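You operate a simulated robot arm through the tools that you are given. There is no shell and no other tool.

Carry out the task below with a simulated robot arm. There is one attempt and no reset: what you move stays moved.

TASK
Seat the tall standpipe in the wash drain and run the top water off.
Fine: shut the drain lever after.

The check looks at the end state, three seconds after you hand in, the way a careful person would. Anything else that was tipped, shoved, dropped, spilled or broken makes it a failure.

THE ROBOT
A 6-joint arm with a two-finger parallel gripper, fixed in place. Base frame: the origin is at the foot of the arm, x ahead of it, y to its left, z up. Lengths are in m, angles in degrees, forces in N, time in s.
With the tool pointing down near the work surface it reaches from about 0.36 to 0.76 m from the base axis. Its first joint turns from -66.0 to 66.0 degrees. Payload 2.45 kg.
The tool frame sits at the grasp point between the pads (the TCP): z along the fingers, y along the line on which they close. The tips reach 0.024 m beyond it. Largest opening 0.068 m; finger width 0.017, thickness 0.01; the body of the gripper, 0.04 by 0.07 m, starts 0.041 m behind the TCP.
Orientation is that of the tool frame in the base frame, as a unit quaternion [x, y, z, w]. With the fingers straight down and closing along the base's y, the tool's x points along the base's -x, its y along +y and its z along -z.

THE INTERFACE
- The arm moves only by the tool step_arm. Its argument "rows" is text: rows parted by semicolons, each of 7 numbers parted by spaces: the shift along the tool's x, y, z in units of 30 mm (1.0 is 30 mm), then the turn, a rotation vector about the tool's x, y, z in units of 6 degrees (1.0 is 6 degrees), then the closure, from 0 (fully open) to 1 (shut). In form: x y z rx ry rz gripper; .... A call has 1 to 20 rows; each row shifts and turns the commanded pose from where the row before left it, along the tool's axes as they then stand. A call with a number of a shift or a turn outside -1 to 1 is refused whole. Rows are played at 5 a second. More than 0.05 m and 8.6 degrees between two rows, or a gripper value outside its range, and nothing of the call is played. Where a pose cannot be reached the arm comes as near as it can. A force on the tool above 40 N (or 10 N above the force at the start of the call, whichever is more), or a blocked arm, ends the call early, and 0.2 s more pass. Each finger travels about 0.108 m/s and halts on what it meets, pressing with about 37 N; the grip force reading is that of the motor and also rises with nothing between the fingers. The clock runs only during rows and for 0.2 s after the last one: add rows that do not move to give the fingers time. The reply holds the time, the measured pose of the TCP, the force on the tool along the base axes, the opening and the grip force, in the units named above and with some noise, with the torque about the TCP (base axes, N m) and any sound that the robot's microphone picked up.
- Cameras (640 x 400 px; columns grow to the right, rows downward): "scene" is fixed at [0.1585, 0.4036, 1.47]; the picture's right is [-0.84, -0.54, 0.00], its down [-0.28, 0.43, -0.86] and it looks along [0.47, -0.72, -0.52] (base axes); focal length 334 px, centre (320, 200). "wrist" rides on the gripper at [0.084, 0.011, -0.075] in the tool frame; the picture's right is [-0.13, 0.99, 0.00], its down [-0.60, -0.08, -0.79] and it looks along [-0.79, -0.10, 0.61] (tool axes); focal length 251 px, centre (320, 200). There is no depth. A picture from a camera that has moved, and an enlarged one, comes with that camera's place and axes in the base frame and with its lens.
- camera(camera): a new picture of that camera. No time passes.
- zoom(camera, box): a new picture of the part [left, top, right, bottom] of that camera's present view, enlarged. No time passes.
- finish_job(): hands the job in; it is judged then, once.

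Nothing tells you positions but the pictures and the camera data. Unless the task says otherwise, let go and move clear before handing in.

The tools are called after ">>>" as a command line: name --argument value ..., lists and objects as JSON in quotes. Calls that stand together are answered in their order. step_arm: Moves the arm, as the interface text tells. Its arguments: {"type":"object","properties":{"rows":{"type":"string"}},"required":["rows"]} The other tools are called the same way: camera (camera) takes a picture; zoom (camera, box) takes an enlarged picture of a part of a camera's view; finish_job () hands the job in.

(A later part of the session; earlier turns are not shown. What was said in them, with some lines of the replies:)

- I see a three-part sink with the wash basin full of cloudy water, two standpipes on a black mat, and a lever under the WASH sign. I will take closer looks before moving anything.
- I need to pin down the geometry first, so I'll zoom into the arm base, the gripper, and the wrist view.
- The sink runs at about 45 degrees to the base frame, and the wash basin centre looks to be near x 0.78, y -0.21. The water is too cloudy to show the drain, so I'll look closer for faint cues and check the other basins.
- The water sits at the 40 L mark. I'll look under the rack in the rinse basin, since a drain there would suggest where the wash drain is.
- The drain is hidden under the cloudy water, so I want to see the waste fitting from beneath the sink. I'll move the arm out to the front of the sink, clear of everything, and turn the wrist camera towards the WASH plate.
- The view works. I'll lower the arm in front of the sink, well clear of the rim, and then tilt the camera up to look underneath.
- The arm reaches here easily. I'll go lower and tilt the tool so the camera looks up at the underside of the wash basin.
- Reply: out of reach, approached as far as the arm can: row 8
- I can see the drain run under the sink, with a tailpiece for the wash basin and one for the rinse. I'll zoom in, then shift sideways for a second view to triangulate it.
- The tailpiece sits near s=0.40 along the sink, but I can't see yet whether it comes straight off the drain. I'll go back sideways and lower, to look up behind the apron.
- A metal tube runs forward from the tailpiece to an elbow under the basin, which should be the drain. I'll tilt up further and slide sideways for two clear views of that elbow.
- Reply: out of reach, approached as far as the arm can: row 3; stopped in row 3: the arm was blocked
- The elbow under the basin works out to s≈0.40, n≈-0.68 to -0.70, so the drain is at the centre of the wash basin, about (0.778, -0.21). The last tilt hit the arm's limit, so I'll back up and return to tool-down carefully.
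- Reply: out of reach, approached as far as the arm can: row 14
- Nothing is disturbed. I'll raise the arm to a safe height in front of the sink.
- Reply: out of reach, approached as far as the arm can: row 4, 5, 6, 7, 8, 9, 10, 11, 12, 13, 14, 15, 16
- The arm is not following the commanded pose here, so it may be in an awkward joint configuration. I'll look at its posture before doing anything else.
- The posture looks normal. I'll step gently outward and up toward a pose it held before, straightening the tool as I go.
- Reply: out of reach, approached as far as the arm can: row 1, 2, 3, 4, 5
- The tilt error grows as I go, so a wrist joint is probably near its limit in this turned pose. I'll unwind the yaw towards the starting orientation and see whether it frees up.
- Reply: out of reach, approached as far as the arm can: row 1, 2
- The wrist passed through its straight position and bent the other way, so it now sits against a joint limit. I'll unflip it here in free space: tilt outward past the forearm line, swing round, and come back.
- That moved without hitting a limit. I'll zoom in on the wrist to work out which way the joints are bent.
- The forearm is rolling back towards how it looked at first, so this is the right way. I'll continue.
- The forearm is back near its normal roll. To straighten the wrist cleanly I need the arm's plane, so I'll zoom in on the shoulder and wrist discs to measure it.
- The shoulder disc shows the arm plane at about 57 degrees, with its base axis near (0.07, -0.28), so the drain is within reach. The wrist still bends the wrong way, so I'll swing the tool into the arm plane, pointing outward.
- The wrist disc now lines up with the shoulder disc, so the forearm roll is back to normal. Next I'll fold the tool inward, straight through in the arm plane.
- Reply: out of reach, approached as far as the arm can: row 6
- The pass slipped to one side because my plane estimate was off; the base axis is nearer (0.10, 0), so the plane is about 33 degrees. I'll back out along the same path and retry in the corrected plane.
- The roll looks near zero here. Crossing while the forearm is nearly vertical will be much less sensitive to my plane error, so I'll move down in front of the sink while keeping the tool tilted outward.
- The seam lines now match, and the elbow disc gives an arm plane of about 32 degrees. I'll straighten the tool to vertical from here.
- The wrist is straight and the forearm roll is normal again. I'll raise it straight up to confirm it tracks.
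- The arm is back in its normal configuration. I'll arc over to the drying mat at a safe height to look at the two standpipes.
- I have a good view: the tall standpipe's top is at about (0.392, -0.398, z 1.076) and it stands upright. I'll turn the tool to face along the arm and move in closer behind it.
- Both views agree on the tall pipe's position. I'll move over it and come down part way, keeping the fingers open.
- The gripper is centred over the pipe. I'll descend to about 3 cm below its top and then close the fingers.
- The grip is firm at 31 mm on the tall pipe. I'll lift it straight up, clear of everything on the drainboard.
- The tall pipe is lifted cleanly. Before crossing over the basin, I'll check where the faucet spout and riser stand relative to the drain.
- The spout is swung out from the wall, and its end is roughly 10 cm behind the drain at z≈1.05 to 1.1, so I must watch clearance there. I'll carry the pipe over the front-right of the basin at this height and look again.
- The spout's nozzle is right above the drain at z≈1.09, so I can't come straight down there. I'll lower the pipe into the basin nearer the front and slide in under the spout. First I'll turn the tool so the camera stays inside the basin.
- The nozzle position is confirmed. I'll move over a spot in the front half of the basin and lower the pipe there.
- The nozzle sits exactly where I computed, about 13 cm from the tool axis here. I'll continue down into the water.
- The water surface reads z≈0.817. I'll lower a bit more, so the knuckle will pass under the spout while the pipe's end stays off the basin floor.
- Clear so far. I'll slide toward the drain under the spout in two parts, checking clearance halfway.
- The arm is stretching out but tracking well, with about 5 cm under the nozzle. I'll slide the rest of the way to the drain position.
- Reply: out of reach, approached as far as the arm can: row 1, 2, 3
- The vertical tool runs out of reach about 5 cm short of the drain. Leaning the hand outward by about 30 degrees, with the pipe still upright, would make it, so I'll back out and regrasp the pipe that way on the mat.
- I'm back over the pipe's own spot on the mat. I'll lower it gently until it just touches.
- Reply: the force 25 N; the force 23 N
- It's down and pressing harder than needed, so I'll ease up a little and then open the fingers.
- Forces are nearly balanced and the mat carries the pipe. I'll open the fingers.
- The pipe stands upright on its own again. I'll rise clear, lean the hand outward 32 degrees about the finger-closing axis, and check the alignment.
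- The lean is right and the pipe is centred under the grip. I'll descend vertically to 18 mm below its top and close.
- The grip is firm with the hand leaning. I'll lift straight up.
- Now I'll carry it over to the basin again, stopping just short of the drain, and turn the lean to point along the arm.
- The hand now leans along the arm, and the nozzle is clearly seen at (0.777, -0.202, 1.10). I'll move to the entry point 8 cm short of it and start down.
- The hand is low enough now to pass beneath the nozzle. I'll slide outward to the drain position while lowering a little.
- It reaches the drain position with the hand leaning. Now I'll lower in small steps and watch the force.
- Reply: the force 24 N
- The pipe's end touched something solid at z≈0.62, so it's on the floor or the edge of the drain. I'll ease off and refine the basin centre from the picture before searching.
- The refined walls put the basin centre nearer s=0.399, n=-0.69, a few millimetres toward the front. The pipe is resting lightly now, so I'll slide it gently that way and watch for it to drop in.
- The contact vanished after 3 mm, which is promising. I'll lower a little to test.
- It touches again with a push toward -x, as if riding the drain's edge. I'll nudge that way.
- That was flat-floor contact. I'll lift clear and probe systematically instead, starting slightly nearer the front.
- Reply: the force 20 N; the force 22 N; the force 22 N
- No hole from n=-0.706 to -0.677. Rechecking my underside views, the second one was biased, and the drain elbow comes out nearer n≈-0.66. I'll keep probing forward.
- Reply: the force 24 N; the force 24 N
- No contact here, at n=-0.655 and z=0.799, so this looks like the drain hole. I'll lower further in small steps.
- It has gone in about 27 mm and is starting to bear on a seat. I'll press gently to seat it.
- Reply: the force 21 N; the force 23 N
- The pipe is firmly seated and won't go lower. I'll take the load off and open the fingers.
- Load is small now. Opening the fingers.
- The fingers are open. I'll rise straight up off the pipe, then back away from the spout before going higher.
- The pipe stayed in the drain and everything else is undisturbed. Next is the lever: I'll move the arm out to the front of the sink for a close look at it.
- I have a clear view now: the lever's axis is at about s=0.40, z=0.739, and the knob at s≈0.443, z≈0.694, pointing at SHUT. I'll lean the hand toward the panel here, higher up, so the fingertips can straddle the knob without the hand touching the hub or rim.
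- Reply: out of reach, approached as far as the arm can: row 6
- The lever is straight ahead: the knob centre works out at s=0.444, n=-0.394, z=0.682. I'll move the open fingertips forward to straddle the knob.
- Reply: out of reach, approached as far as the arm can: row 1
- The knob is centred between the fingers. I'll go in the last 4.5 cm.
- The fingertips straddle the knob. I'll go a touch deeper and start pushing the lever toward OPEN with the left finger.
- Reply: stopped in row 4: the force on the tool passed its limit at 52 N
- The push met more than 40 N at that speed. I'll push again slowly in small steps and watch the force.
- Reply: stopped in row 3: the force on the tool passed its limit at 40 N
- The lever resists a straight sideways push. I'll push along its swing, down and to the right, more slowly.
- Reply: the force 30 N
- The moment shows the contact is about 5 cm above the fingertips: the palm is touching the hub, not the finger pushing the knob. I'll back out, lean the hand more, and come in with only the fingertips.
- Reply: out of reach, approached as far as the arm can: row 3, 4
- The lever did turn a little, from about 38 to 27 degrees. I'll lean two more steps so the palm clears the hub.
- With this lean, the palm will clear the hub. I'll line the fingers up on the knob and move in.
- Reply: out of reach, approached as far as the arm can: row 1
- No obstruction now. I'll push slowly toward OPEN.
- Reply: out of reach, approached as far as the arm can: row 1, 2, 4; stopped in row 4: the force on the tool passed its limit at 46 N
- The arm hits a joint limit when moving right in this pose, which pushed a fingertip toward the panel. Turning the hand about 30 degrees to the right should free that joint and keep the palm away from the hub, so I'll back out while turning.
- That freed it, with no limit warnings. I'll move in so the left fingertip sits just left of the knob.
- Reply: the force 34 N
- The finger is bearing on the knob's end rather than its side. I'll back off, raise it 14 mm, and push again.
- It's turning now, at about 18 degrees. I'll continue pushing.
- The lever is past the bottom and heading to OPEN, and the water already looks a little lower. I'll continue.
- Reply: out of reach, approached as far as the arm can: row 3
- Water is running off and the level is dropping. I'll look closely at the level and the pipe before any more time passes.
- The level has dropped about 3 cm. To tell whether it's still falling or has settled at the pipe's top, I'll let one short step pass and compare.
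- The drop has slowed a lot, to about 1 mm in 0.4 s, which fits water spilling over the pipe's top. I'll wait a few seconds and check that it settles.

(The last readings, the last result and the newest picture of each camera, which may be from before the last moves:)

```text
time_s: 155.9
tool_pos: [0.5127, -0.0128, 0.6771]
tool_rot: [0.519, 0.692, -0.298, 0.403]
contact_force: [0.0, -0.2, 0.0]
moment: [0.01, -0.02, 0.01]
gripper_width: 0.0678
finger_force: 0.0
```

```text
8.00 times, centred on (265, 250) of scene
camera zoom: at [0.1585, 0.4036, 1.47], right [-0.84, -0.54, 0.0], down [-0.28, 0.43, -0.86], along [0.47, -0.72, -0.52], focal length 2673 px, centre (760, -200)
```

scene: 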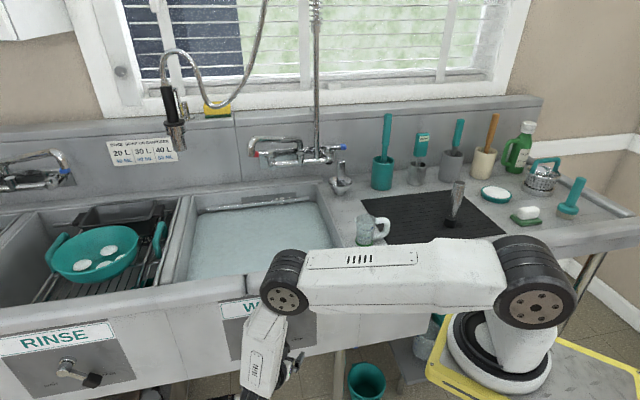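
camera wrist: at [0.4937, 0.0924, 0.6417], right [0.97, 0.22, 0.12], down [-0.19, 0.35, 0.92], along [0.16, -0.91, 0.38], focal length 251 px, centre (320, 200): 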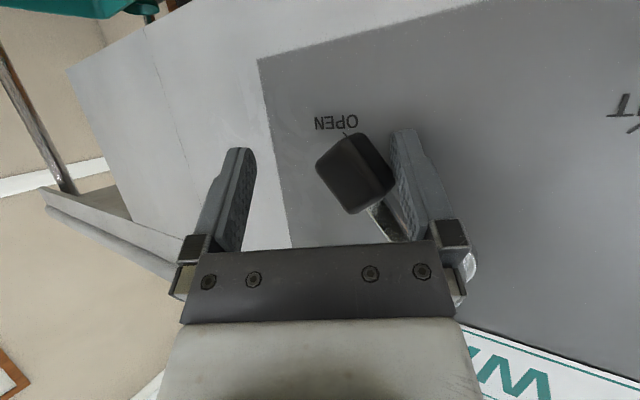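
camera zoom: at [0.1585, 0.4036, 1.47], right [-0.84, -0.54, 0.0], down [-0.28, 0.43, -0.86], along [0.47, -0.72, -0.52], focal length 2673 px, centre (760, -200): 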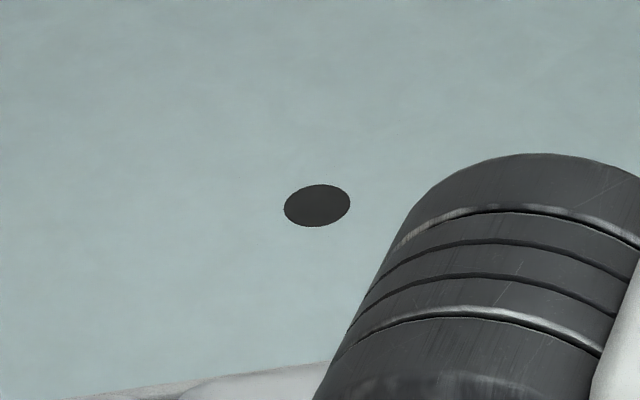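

The pipe's open mouth is now visible at the surface, exactly where I placed it. I'll wait a little longer to be sure the level has settled.

>>> step_arm --rows "0 0 0 0 0 0 0;0 0 0 0 0 0 0;0 0 0 0 0 0 0;0 0 0 0 0 0 0;0 0 0 0 0 0 0;0 0 0 0 0 0 0;0 0 0 0 0 0 0;0 0 0 0 0 0 0;0 0 0 0 0 0 0;0 0 0 0 0 0 0;0 0 0 0 0 0 0;0 0 0 0 0 0 0;0 0 0 0 0 0 0;0 0 0 0 0 0 0;0 0 0 0 0 0 0;0 0 0 0 0 0 0;0 0 0 0 0 0 0;0 0 0 0 0 0 0;0 0 0 0 0 0 0;0 0 0 0 0 0 0"

>>> zoom --camera "scene" --box '[300, 180, 360, 230]'

>>> zoom --camera "scene" --box '[225, 225, 305, 275]'

>>> camera --camera "wrist"

```text
time_s: 160.1
tool_pos: [0.5132, -0.0132, 0.6774]
tool_rot: [0.519, 0.692, -0.299, 0.403]
contact_force: [0.2, -0.1, -0.5]
moment: [0.0, -0.03, 0.01]
gripper_width: 0.0678
finger_force: 0.0
```

```text
8.00 times, centred on (330, 205) of scene
camera zoom: at [0.1585, 0.4036, 1.47], right [-0.84, -0.54, 0.0], down [-0.28, 0.43, -0.86], along [0.47, -0.72, -0.52], focal length 2673 px, centre (240, 160)
```

zoom: 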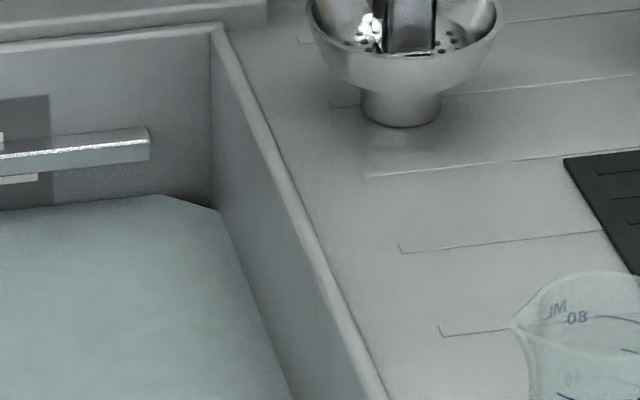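

```text
8.00 times, centred on (265, 250) of scene
camera zoom: at [0.1585, 0.4036, 1.47], right [-0.84, -0.54, 0.0], down [-0.28, 0.43, -0.86], along [0.47, -0.72, -0.52], focal length 2673 px, centre (760, -200)
```

zoom: 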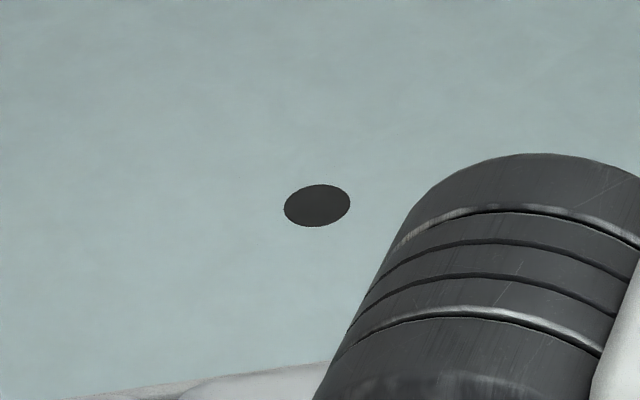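

```text
taken
camera wrist: at [0.4938, 0.0926, 0.6417], right [0.97, 0.22, 0.12], down [-0.19, 0.35, 0.92], along [0.16, -0.91, 0.38], focal length 251 px, centre (320, 200)
```

wrist: 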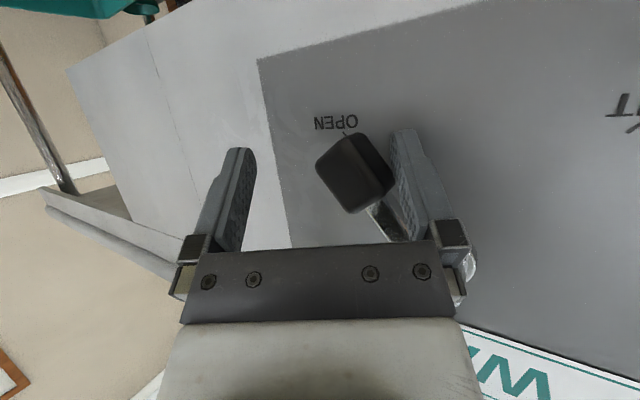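

The water has settled level with the pipe's mouth. Now I'll shut the lever: first free the finger, back off slightly, and close the gripper into a single poker.

>>> step_arm --rows "0.123 0.439 -0.204 0 0 0 0;0.123 0.439 -0.204 0 0 0 0;0.287 -0.318 -0.51 0 0 0 0;0 0 0 0 0 0 0.5;0 0 0 0 0 0 1;0 0 0 0 0 0 1;0 0 0 0 0 0 1"

>>> camera --camera "wrist"

```text
time_s: 161.7
tool_pos: [0.5218, 0.0227, 0.6792]
tool_rot: [0.519, 0.691, -0.297, 0.406]
contact_force: [-0.2, -0.4, 0.0]
moment: [-0.04, -0.01, 0.0]
gripper_width: 0.0003
finger_force: 23.4
```

```text
taken
camera wrist: at [0.5021, 0.1286, 0.6434], right [0.97, 0.22, 0.12], down [-0.2, 0.35, 0.92], along [0.16, -0.91, 0.38], focal length 251 px, centre (320, 200)
```

wrist: 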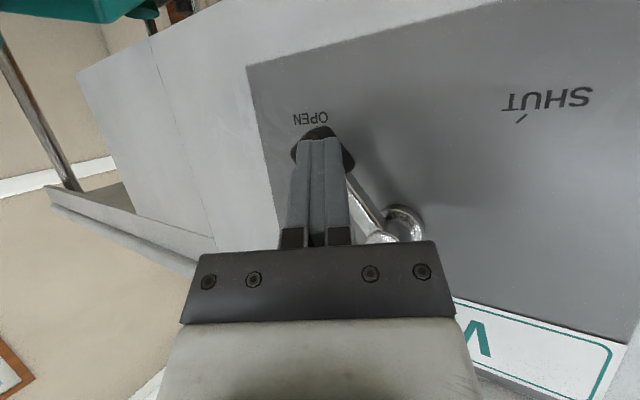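

>>> step_arm --rows "0 0 0 0.868 -0.012 0.496 1;0 0 0 0.868 -0.012 0.496 1;0 0 0 0.868 -0.012 0.496 1;0 0 0 0 0 0 1"

>>> camera --camera "wrist"

```text
time_s: 162.7
tool_pos: [0.5191, 0.0225, 0.6775]
tool_rot: [0.622, 0.601, -0.356, 0.354]
contact_force: [-0.5, -0.3, -0.5]
moment: [-0.02, 0.0, 0.01]
gripper_width: 0.0002
finger_force: 24.1
```

```text
taken
camera wrist: at [0.5351, 0.1291, 0.6421], right [0.99, -0.09, 0.12], down [-0.08, 0.39, 0.92], along [-0.13, -0.92, 0.38], focal length 251 px, centre (320, 200)
```

wrist: 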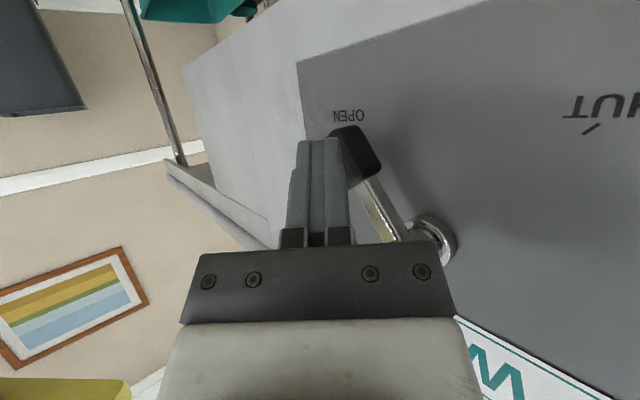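

>>> step_arm --rows "-0.265 -0.495 0.451 0 0 0 1;-0.265 -0.495 0.451 0 0 0 1;-0.265 -0.495 0.451 0 0 0 1;-0.13 0.002 -0.074 0 0 0 1;0 0 0 0 0 0 1"

>>> camera --camera "wrist"

```text
time_s: 163.9
tool_pos: [0.4772, -0.0243, 0.6821]
tool_rot: [0.622, 0.601, -0.357, 0.354]
contact_force: [0.4, 0.0, 0.2]
moment: [-0.01, -0.04, 0.0]
gripper_width: 0.0
finger_force: 23.7
```

```text
taken
camera wrist: at [0.4914, 0.0822, 0.6468], right [0.99, -0.09, 0.12], down [-0.08, 0.39, 0.92], along [-0.13, -0.92, 0.38], focal length 251 px, centre (320, 200)
```

wrist: 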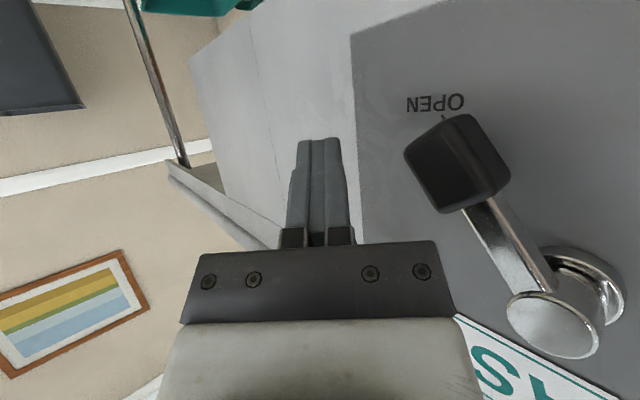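

I have a clear view of the lever from the right. I'll move the poker in beside the knob and push it back toward SHUT.

>>> step_arm --rows "-0.12 0.262 0.217 0 0 0 1;-0.12 0.262 0.217 0 0 0 1;0 0 0 0 0 0 1"

>>> camera --camera "wrist"

```text
time_s: 164.7
tool_pos: [0.4916, -0.0395, 0.6825]
tool_rot: [0.621, 0.601, -0.357, 0.355]
contact_force: [-0.6, 0.3, 0.3]
moment: [0.02, 0.03, 0.01]
gripper_width: 0.0
finger_force: 23.4
```

```text
taken
camera wrist: at [0.5061, 0.0665, 0.6469], right [0.99, -0.09, 0.12], down [-0.08, 0.39, 0.92], along [-0.13, -0.92, 0.38], focal length 251 px, centre (320, 200)
```

wrist: 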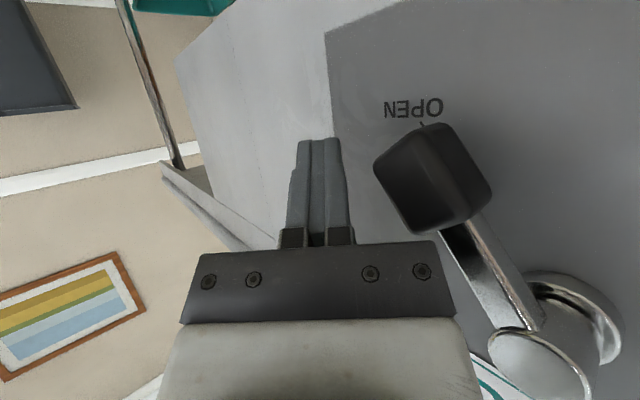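

>>> step_arm --rows "0.217 0.271 -0.373 0 0 0 1;0.0735 0.1375 -0.125 0 0 0 1;0.0735 0.1375 -0.125 0 0 0 1;0 0 0 0 0 0 1"

>>> camera --camera "wrist"

```text
time_s: 165.7
tool_pos: [0.5055, -0.019, 0.6817]
tool_rot: [0.62, 0.602, -0.357, 0.353]
contact_force: [-13.8, -1.5, -11.1]
moment: [0.05, 0.24, -0.12]
gripper_width: 0.0001
finger_force: 23.4
```

```text
taken
camera wrist: at [0.5201, 0.0885, 0.645], right [0.99, -0.09, 0.12], down [-0.07, 0.39, 0.92], along [-0.13, -0.92, 0.38], focal length 251 px, centre (320, 200)
```

wrist: 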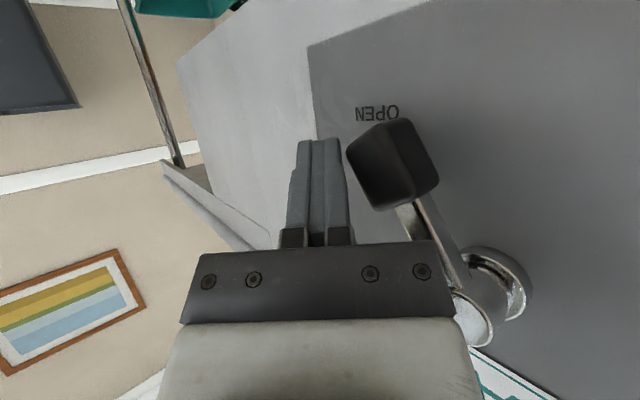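

The contact is partly on the knob's end again. I'll back off slightly, raise 10 mm, and push.

>>> step_arm --rows "-0.0735 -0.1375 0.125 0 0 0 1;-0.289 0.004 -0.165 0 0 0 1;0 0 0 0 0 0 1;0.0735 0.1375 -0.125 0 0 0 1;0.0735 0.1375 -0.125 0 0 0 1;0.0735 0.1375 -0.125 0 0 0 1;0 0 0 0 0 0 1"

>>> camera --camera "wrist"

```text
time_s: 167.3
tool_pos: [0.5154, -0.0081, 0.6921]
tool_rot: [0.621, 0.602, -0.356, 0.354]
contact_force: [-0.5, -0.6, 0.6]
moment: [-0.03, 0.06, -0.02]
gripper_width: 0.0
finger_force: 23.5
```

```text
taken
camera wrist: at [0.5301, 0.0982, 0.6576], right [0.99, -0.09, 0.12], down [-0.08, 0.39, 0.92], along [-0.13, -0.92, 0.38], focal length 251 px, centre (320, 200)
```

wrist: 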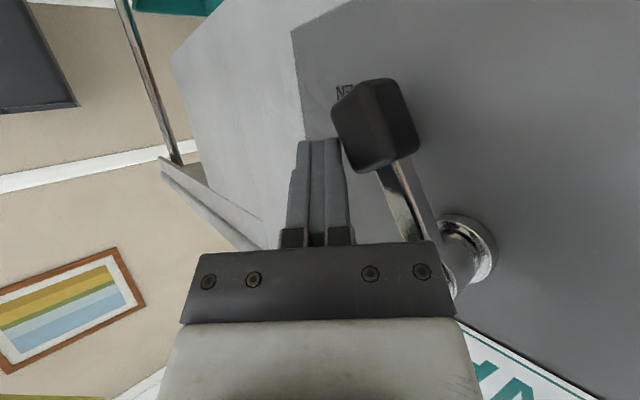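

It's turning back. I'll continue pushing in small steps.

>>> step_arm --rows "0.0735 0.1375 -0.125 0 0 0 1;0.0735 0.1375 -0.125 0 0 0 1;0.0735 0.1375 -0.125 0 0 0 1;0 0 0 0 0 0 1"

>>> camera --camera "wrist"

```text
time_s: 168.3
tool_pos: [0.5288, 0.0037, 0.6934]
tool_rot: [0.621, 0.601, -0.356, 0.355]
contact_force: [-3.8, 1.4, -1.4]
moment: [0.01, 0.07, -0.01]
gripper_width: 0.0
finger_force: 23.9
```

```text
taken
camera wrist: at [0.5434, 0.1102, 0.6581], right [0.99, -0.09, 0.12], down [-0.08, 0.39, 0.92], along [-0.13, -0.92, 0.38], focal length 251 px, centre (320, 200)
```

wrist: 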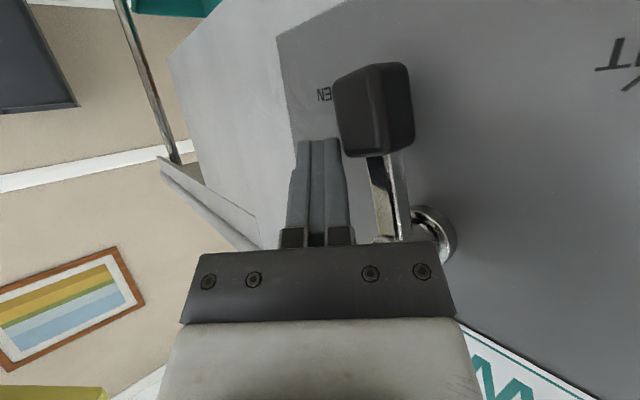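

>>> step_arm --rows "0.2 -0.003 0.115 0 0 0 1;0.0735 0.1375 -0.125 0 0 0 1;0.0735 0.1375 -0.125 0 0 0 1;0.0735 0.1375 -0.125 0 0 0 1;0 0 0 0 0 0 1"

>>> camera --camera "wrist"

```text
time_s: 169.5
tool_pos: [0.5399, 0.0191, 0.6855]
tool_rot: [0.621, 0.601, -0.356, 0.354]
contact_force: [-2.5, -0.3, -2.0]
moment: [0.03, 0.02, 0.0]
gripper_width: 0.0002
finger_force: 24.2
```

```text
taken
camera wrist: at [0.5549, 0.1245, 0.6506], right [0.99, -0.09, 0.12], down [-0.08, 0.39, 0.92], along [-0.13, -0.92, 0.38], focal length 251 px, centre (320, 200)
```

wrist: 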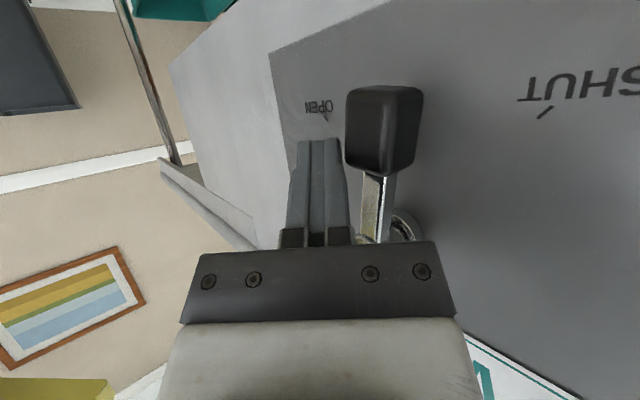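

>>> step_arm --rows "0.04 0.21 -0.065 0 0 0 1;0.0735 0.1375 -0.125 0 0 0 1;0.0735 0.1375 -0.125 0 0 0 1;0.0735 0.1375 -0.125 0 0 0 1;0 0 0 0 0 0 1"

>>> camera --camera "wrist"

```text
time_s: 170.2
tool_pos: [0.55, 0.0261, 0.685]
tool_rot: [0.621, 0.6, -0.361, 0.353]
contact_force: [-5.2, 3.5, 2.9]
moment: [-0.03, -0.01, 0.03]
gripper_width: 0.0
finger_force: 23.9
stopped in row 3: the force on the tool passed its limit at 42 N (the readings are from after the stop); the commanded pose is now the measured one
```

```text
taken
camera wrist: at [0.5638, 0.1315, 0.6495], right [0.99, -0.09, 0.12], down [-0.07, 0.4, 0.92], along [-0.13, -0.91, 0.38], focal length 251 px, centre (320, 200)
```

wrist: 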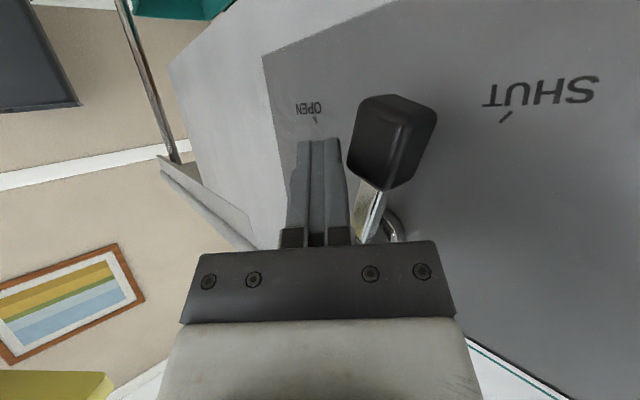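

A force spike stopped it at about 22 degrees left of bottom, so the hand may be wedging against the knob's front. I'll ease outward slightly and continue in smaller steps.

>>> step_arm --rows "0.035 0.03 -0.06 0 0 0 1;0.037 0.069 -0.063 0 0 0 1;0.037 0.069 -0.063 0 0 0 1;0 0 0 0 0 0 1"

>>> camera --camera "wrist"

>>> camera --camera "scene"

```text
time_s: 171.2
tool_pos: [0.5554, 0.0304, 0.6837]
tool_rot: [0.621, 0.602, -0.358, 0.353]
contact_force: [0.4, 0.3, -1.0]
moment: [-0.03, -0.01, 0.0]
gripper_width: 0.0
finger_force: 23.5
```

```text
taken
camera wrist: at [0.5701, 0.1382, 0.6496], right [0.99, -0.09, 0.12], down [-0.07, 0.39, 0.92], along [-0.13, -0.91, 0.38], focal length 251 px, centre (320, 200)
```

wrist: 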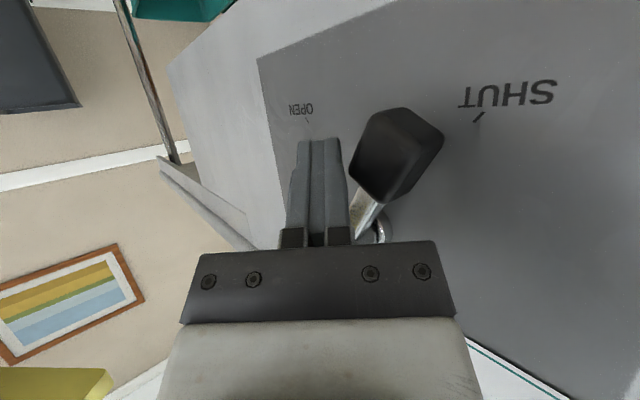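

```text
taken
```

scene: 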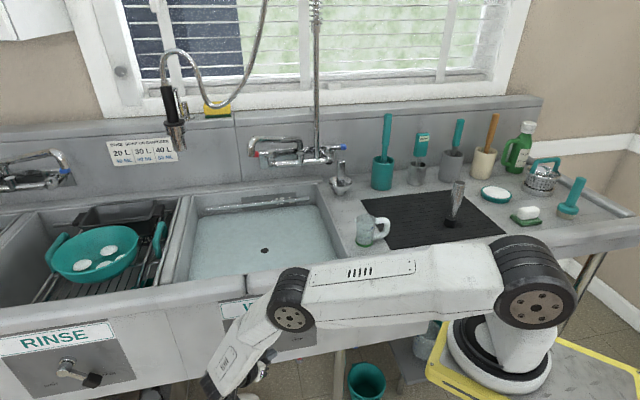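

The lever is at about 32 degrees, nearly at SHUT. A little more.

>>> step_arm --rows "0.037 0.069 -0.063 0 0 0 1;0.037 0.069 -0.063 0 0 0 1;0 0 0 0 0 0 1"

>>> camera --camera "wrist"

```text
time_s: 171.9
tool_pos: [0.5595, 0.0359, 0.6853]
tool_rot: [0.622, 0.6, -0.359, 0.353]
contact_force: [0.7, 0.1, 0.4]
moment: [0.01, -0.04, 0.04]
gripper_width: 0.0002
finger_force: 23.6
```

```text
taken
camera wrist: at [0.574, 0.1427, 0.6494], right [0.99, -0.09, 0.12], down [-0.07, 0.39, 0.92], along [-0.13, -0.91, 0.38], focal length 251 px, centre (320, 200)
```

wrist: 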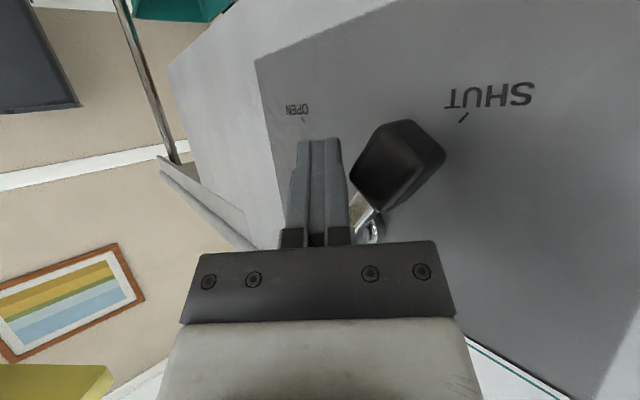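

The lever is back at its original angle. I'll nudge once more to feel for the end stop.

>>> step_arm --rows "0.037 0.069 -0.063 0 0 0 1;0 0 0 0 0 0 1"

>>> camera --camera "wrist"

```text
time_s: 172.6
tool_pos: [0.561, 0.038, 0.6854]
tool_rot: [0.621, 0.6, -0.36, 0.352]
contact_force: [-7.4, -4.8, 3.1]
moment: [0.0, -0.04, -0.12]
gripper_width: 0.0
finger_force: 23.5
```

```text
taken
camera wrist: at [0.5754, 0.1441, 0.6488], right [0.99, -0.09, 0.12], down [-0.07, 0.4, 0.92], along [-0.13, -0.91, 0.38], focal length 251 px, centre (320, 200)
```

wrist: 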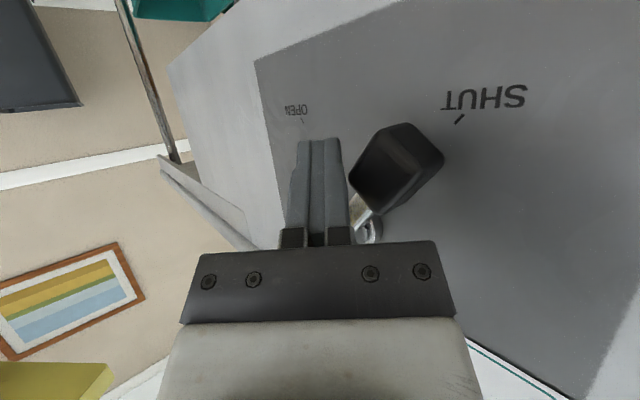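

>>> step_arm --rows "0.025 0.046 -0.042 0 0 0 1;0 0 0 0 0 0 1"

>>> zoom --camera "scene" --box '[200, 280, 360, 380]'

```text
time_s: 173.2
tool_pos: [0.5617, 0.0382, 0.6855]
tool_rot: [0.621, 0.6, -0.361, 0.352]
contact_force: [-17.8, -11.6, 6.5]
moment: [-0.02, -0.13, -0.29]
gripper_width: 0.0
finger_force: 23.5
```

```text
4.00 times, centred on (280, 330) of scene
camera zoom: at [0.158, 0.4034, 1.4701], right [-0.84, -0.54, 0.0], down [-0.28, 0.43, -0.86], along [0.47, -0.72, -0.52], focal length 1336 px, centre (480, -320)
```

zoom: 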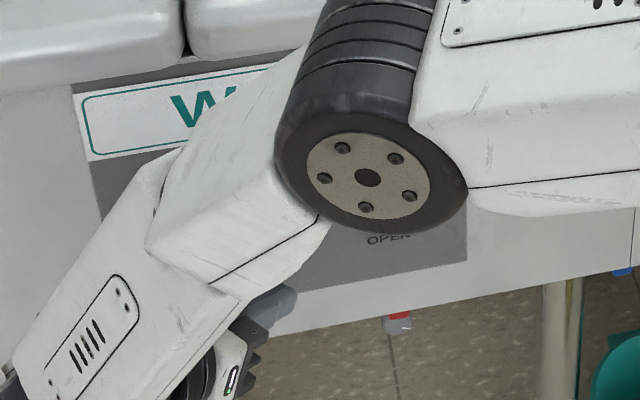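

The lever is against its stop at SHUT, with no movement at 22 N. I'll release it, back straight out, and rise.

>>> step_arm --rows "-0.11 -0.206 0.188 0 0 0 1;0.3333 -0.726 -0.6019 0 0 0 1;0.3333 -0.726 -0.6019 0 0 0 1;0.3333 -0.726 -0.6019 0 0 0 1;0 0 0 0 0 0 1"

>>> camera --camera "wrist"

>>> camera --camera "scene"

```text
time_s: 174.3
tool_pos: [0.4922, 0.099, 0.6854]
tool_rot: [0.621, 0.601, -0.358, 0.354]
contact_force: [-0.1, 0.2, -0.4]
moment: [-0.01, -0.01, 0.01]
gripper_width: 0.0
finger_force: 23.1
```

```text
taken
camera wrist: at [0.5072, 0.2052, 0.6506], right [0.99, -0.09, 0.12], down [-0.07, 0.39, 0.92], along [-0.13, -0.91, 0.38], focal length 251 px, centre (320, 200)
```

wrist: 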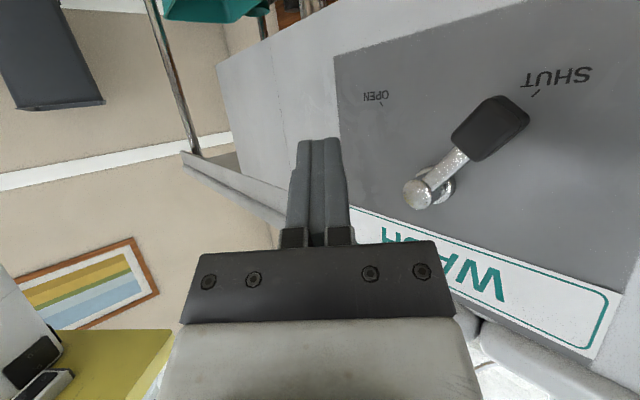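

```text
taken
```

scene: 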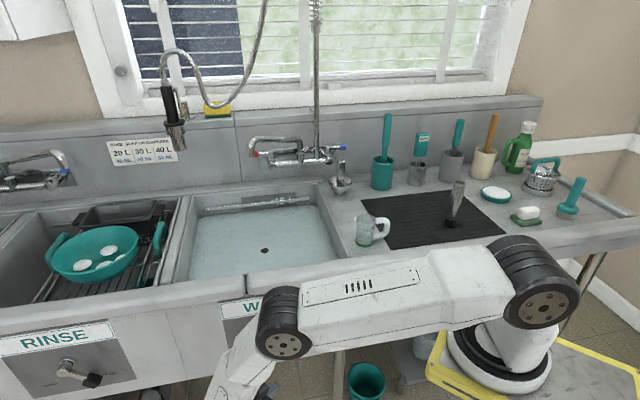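

The lever points at the SHUT mark. Now I'll raise the arm and straighten the hand at a safe height.

>>> step_arm --rows "-0.868 0.012 -0.496 0 0 0 1;-0.868 0.012 -0.496 0 0 0 1;-0.868 0.012 -0.496 0 0 0 1;-0.868 0.012 -0.496 0 0 0 1;-0.868 0.012 -0.496 0 0 0 1;-0.868 0.012 -0.496 0 0 0 1;-0.868 0.012 -0.496 0 0 0 1;-0.868 0.012 -0.496 0 0 0 1;-0.868 0.012 -0.496 0 0 0 1;-0.868 0.012 -0.496 0 0 0 1;-0.868 0.012 -0.496 0 0 0 1;-0.868 0.012 -0.496 0 0 0 1;0 0 0 0 0 0 0.5;0 0 0 0 0 0 0;0 0 0 0 0 0 0"

>>> camera --camera "scene"

```text
time_s: 177.6
tool_pos: [0.4975, 0.0972, 1.0443]
tool_rot: [0.621, 0.601, -0.359, 0.352]
contact_force: [0.3, 0.5, -0.2]
moment: [0.0, -0.01, 0.04]
gripper_width: 0.068
finger_force: 0.0
```

```text
taken
```

scene: 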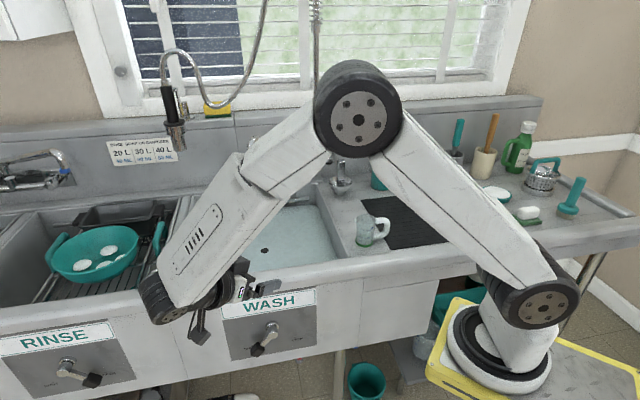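

>>> step_arm --rows "0 0 0 0 1 0 0;0 0 0 0 1 0 0;0 0 0 0 1 0 0;0 0 0 0 1 0 0;0 0 0 0 1 0 0;0 0 0 0 1 0 0;0 0 0 0 1 0 0;0 0 0 0 1 0 0;0 0 0 0 1 0 0;0 0 0 0 1 0 0;0 0 0 0 0 0 0"

>>> camera --camera "scene"

>>> camera --camera "wrist"

```text
time_s: 179.9
tool_pos: [0.4952, 0.0973, 1.0453]
tool_rot: [0.716, 0.698, -0.001, 0.005]
contact_force: [-0.7, -0.2, 0.0]
moment: [-0.04, 0.03, 0.0]
gripper_width: 0.0683
finger_force: 0.1
```

```text
taken
```

scene: 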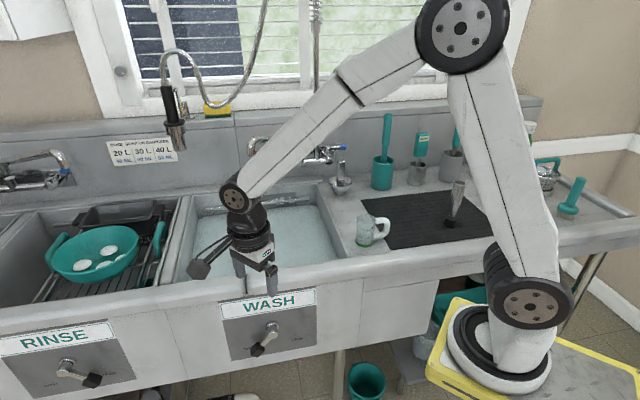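

```text
taken
camera wrist: at [0.5085, 0.1818, 1.1202], right [0.99, -0.16, 0.01], down [-0.1, -0.6, 0.8], along [-0.12, -0.79, -0.6], focal length 251 px, centre (320, 200)
```

wrist: 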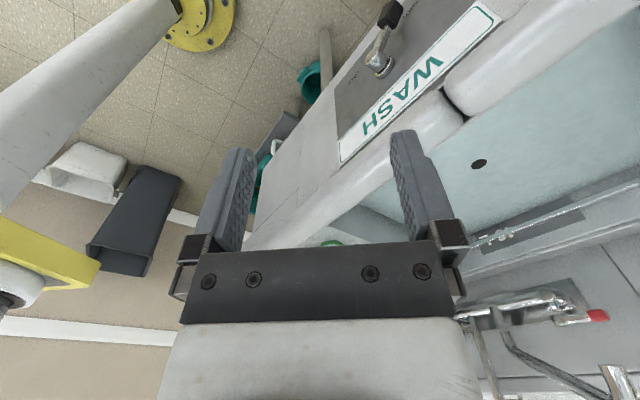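

The hand is upright again. I'll raise it, turn it back, and take a look at the finished basin from above.

>>> step_arm --rows "0 0 -1 0 0 0 0;0 0 -1 0 0 0 0;0 0 -1 0 0 0 0;0 0 -1 0 0 0 0;0 0 -1 0 0 0 0;0 0 -1 0 0 0 0;0 0 0 0 0 -1 0;0 0 0 0 0 -1 0;0 0 0 0 0 -1 0;0 0 0 0 0 -1 0;0 0 0 0 0 -1 0;0 0 0 0 0 -1 0;0 0 0 0 0 -1 0;0 0 0 0 0 -1 0;0 0 0 0 0 -1 0;0 0 0 0 0 -1 0;0 0 0 0 0 -1 0;0 0 0 0 0 -1 0;0 0 0 0 0 0 0"

>>> camera --camera "wrist"

>>> camera --camera "scene"

```text
time_s: 183.9
tool_pos: [0.4949, 0.1009, 1.2248]
tool_rot: [0.17, 0.985, -0.003, 0.004]
contact_force: [0.2, -0.2, 0.5]
moment: [0.01, -0.01, 0.03]
gripper_width: 0.0681
finger_force: 0.1
```

```text
taken
camera wrist: at [0.4188, 0.1392, 1.2992], right [0.45, 0.89, 0.0], down [0.54, -0.27, 0.8], along [0.71, -0.36, -0.6], focal length 251 px, centre (320, 200)
```

wrist: 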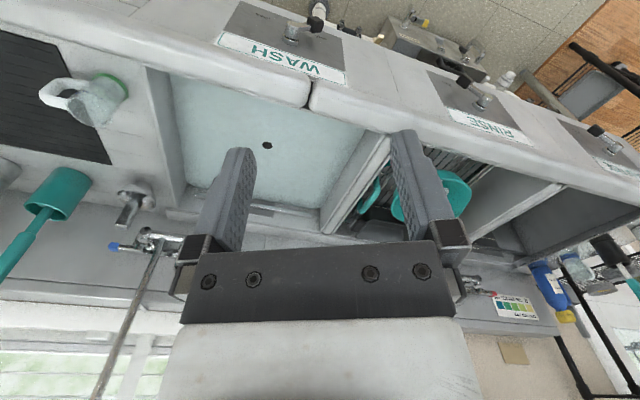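

```text
taken
```

scene: 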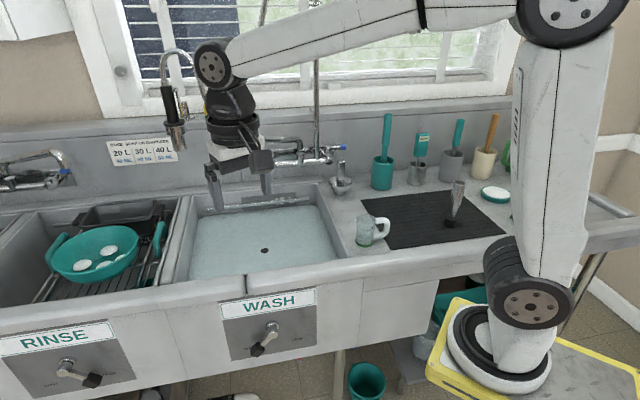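

Everything looks in order. I'll do a last close check on the lever, the pipe's mouth, the water, and the other items.

>>> zoom --camera "scene" --box '[200, 280, 360, 380]'

>>> zoom --camera "scene" --box '[180, 180, 340, 290]'

>>> zoom --camera "wrist" --box '[160, 60, 380, 220]'

>>> zoom --camera "scene" --box '[320, 100, 520, 260]'

```text
4.00 times, centred on (280, 330) of scene
camera zoom: at [0.1585, 0.4036, 1.47], right [-0.84, -0.54, 0.0], down [-0.28, 0.43, -0.86], along [0.47, -0.72, -0.52], focal length 1336 px, centre (480, -320)
```

zoom: 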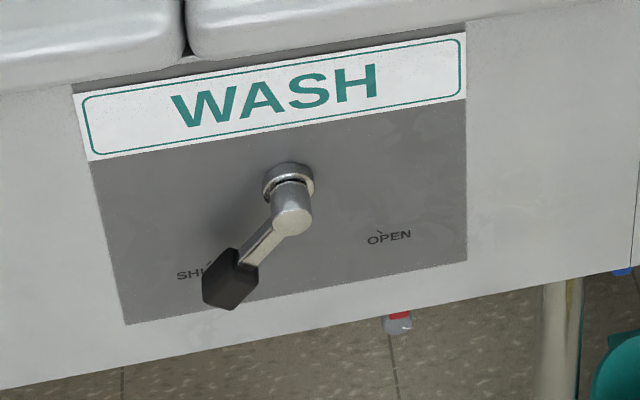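

```text
3.64 times, centred on (260, 235) of scene
camera zoom: at [0.1585, 0.4036, 1.47], right [-0.84, -0.54, 0.0], down [-0.28, 0.43, -0.86], along [0.47, -0.72, -0.52], focal length 1215 px, centre (538, 73)
```

zoom: 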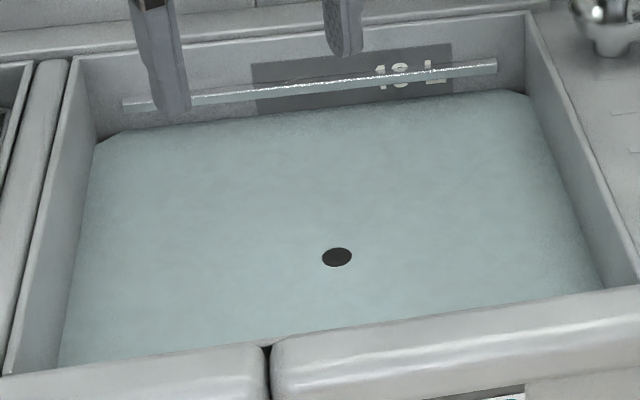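

```text
2.50 times, centred on (270, 140) of wrist
camera zoom: at [0.4188, 0.1392, 1.2992], right [0.45, 0.89, 0.0], down [0.54, -0.27, 0.8], along [0.71, -0.36, -0.6], focal length 629 px, centre (445, 350)
```

zoom: 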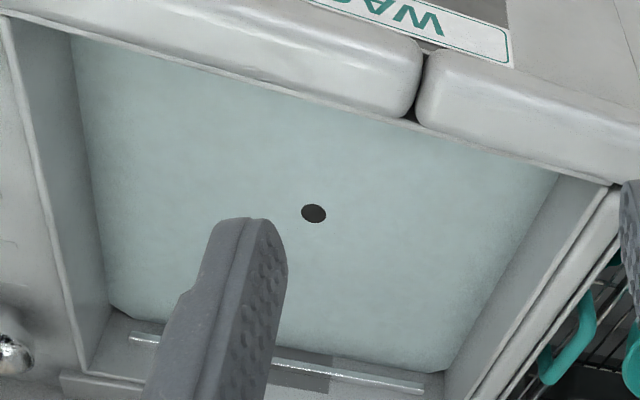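

```text
2.50 times, centred on (420, 180) of scene
camera zoom: at [0.1585, 0.4036, 1.47], right [-0.84, -0.54, 0.0], down [-0.28, 0.43, -0.86], along [0.47, -0.72, -0.52], focal length 835 px, centre (70, 250)
```

zoom: 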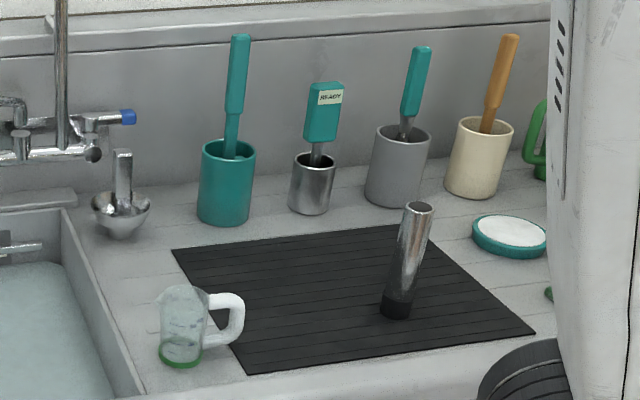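

The tall standpipe is seated in the wash drain, and the water has run down to the pipe's mouth and settled there. The lever is back at SHUT, the other items are where they were, and the arm is clear with its gripper open. I'm handing the job in.

>>> finish_job

```text
The job is handed in.
```

The tall standpipe is seated in the wash drain, and the top water has run off. The level settled at the pipe's mouth and held there for about four seconds with the drain open. The drain lever is back against its stop at SHUT, at the same angle as at the start.

The drain was hidden under cloudy water, so I found it by feel. The pipe was set back on the mat once to regrasp it, and its end was pressed lightly on the basin floor several times, at about 20 N, before it dropped in.

While I was turning the lever, the gripper hit about 50 N against it once and 40–46 N a few more times. The lever turned freely afterwards and shows no change in the last pictures.

The wrist camera went underwater briefly while I seated the pipe, and it was working normally once it was out.

In the final pictures nothing else was moved, tipped or spilled. The gripper is open and clear of the sink.
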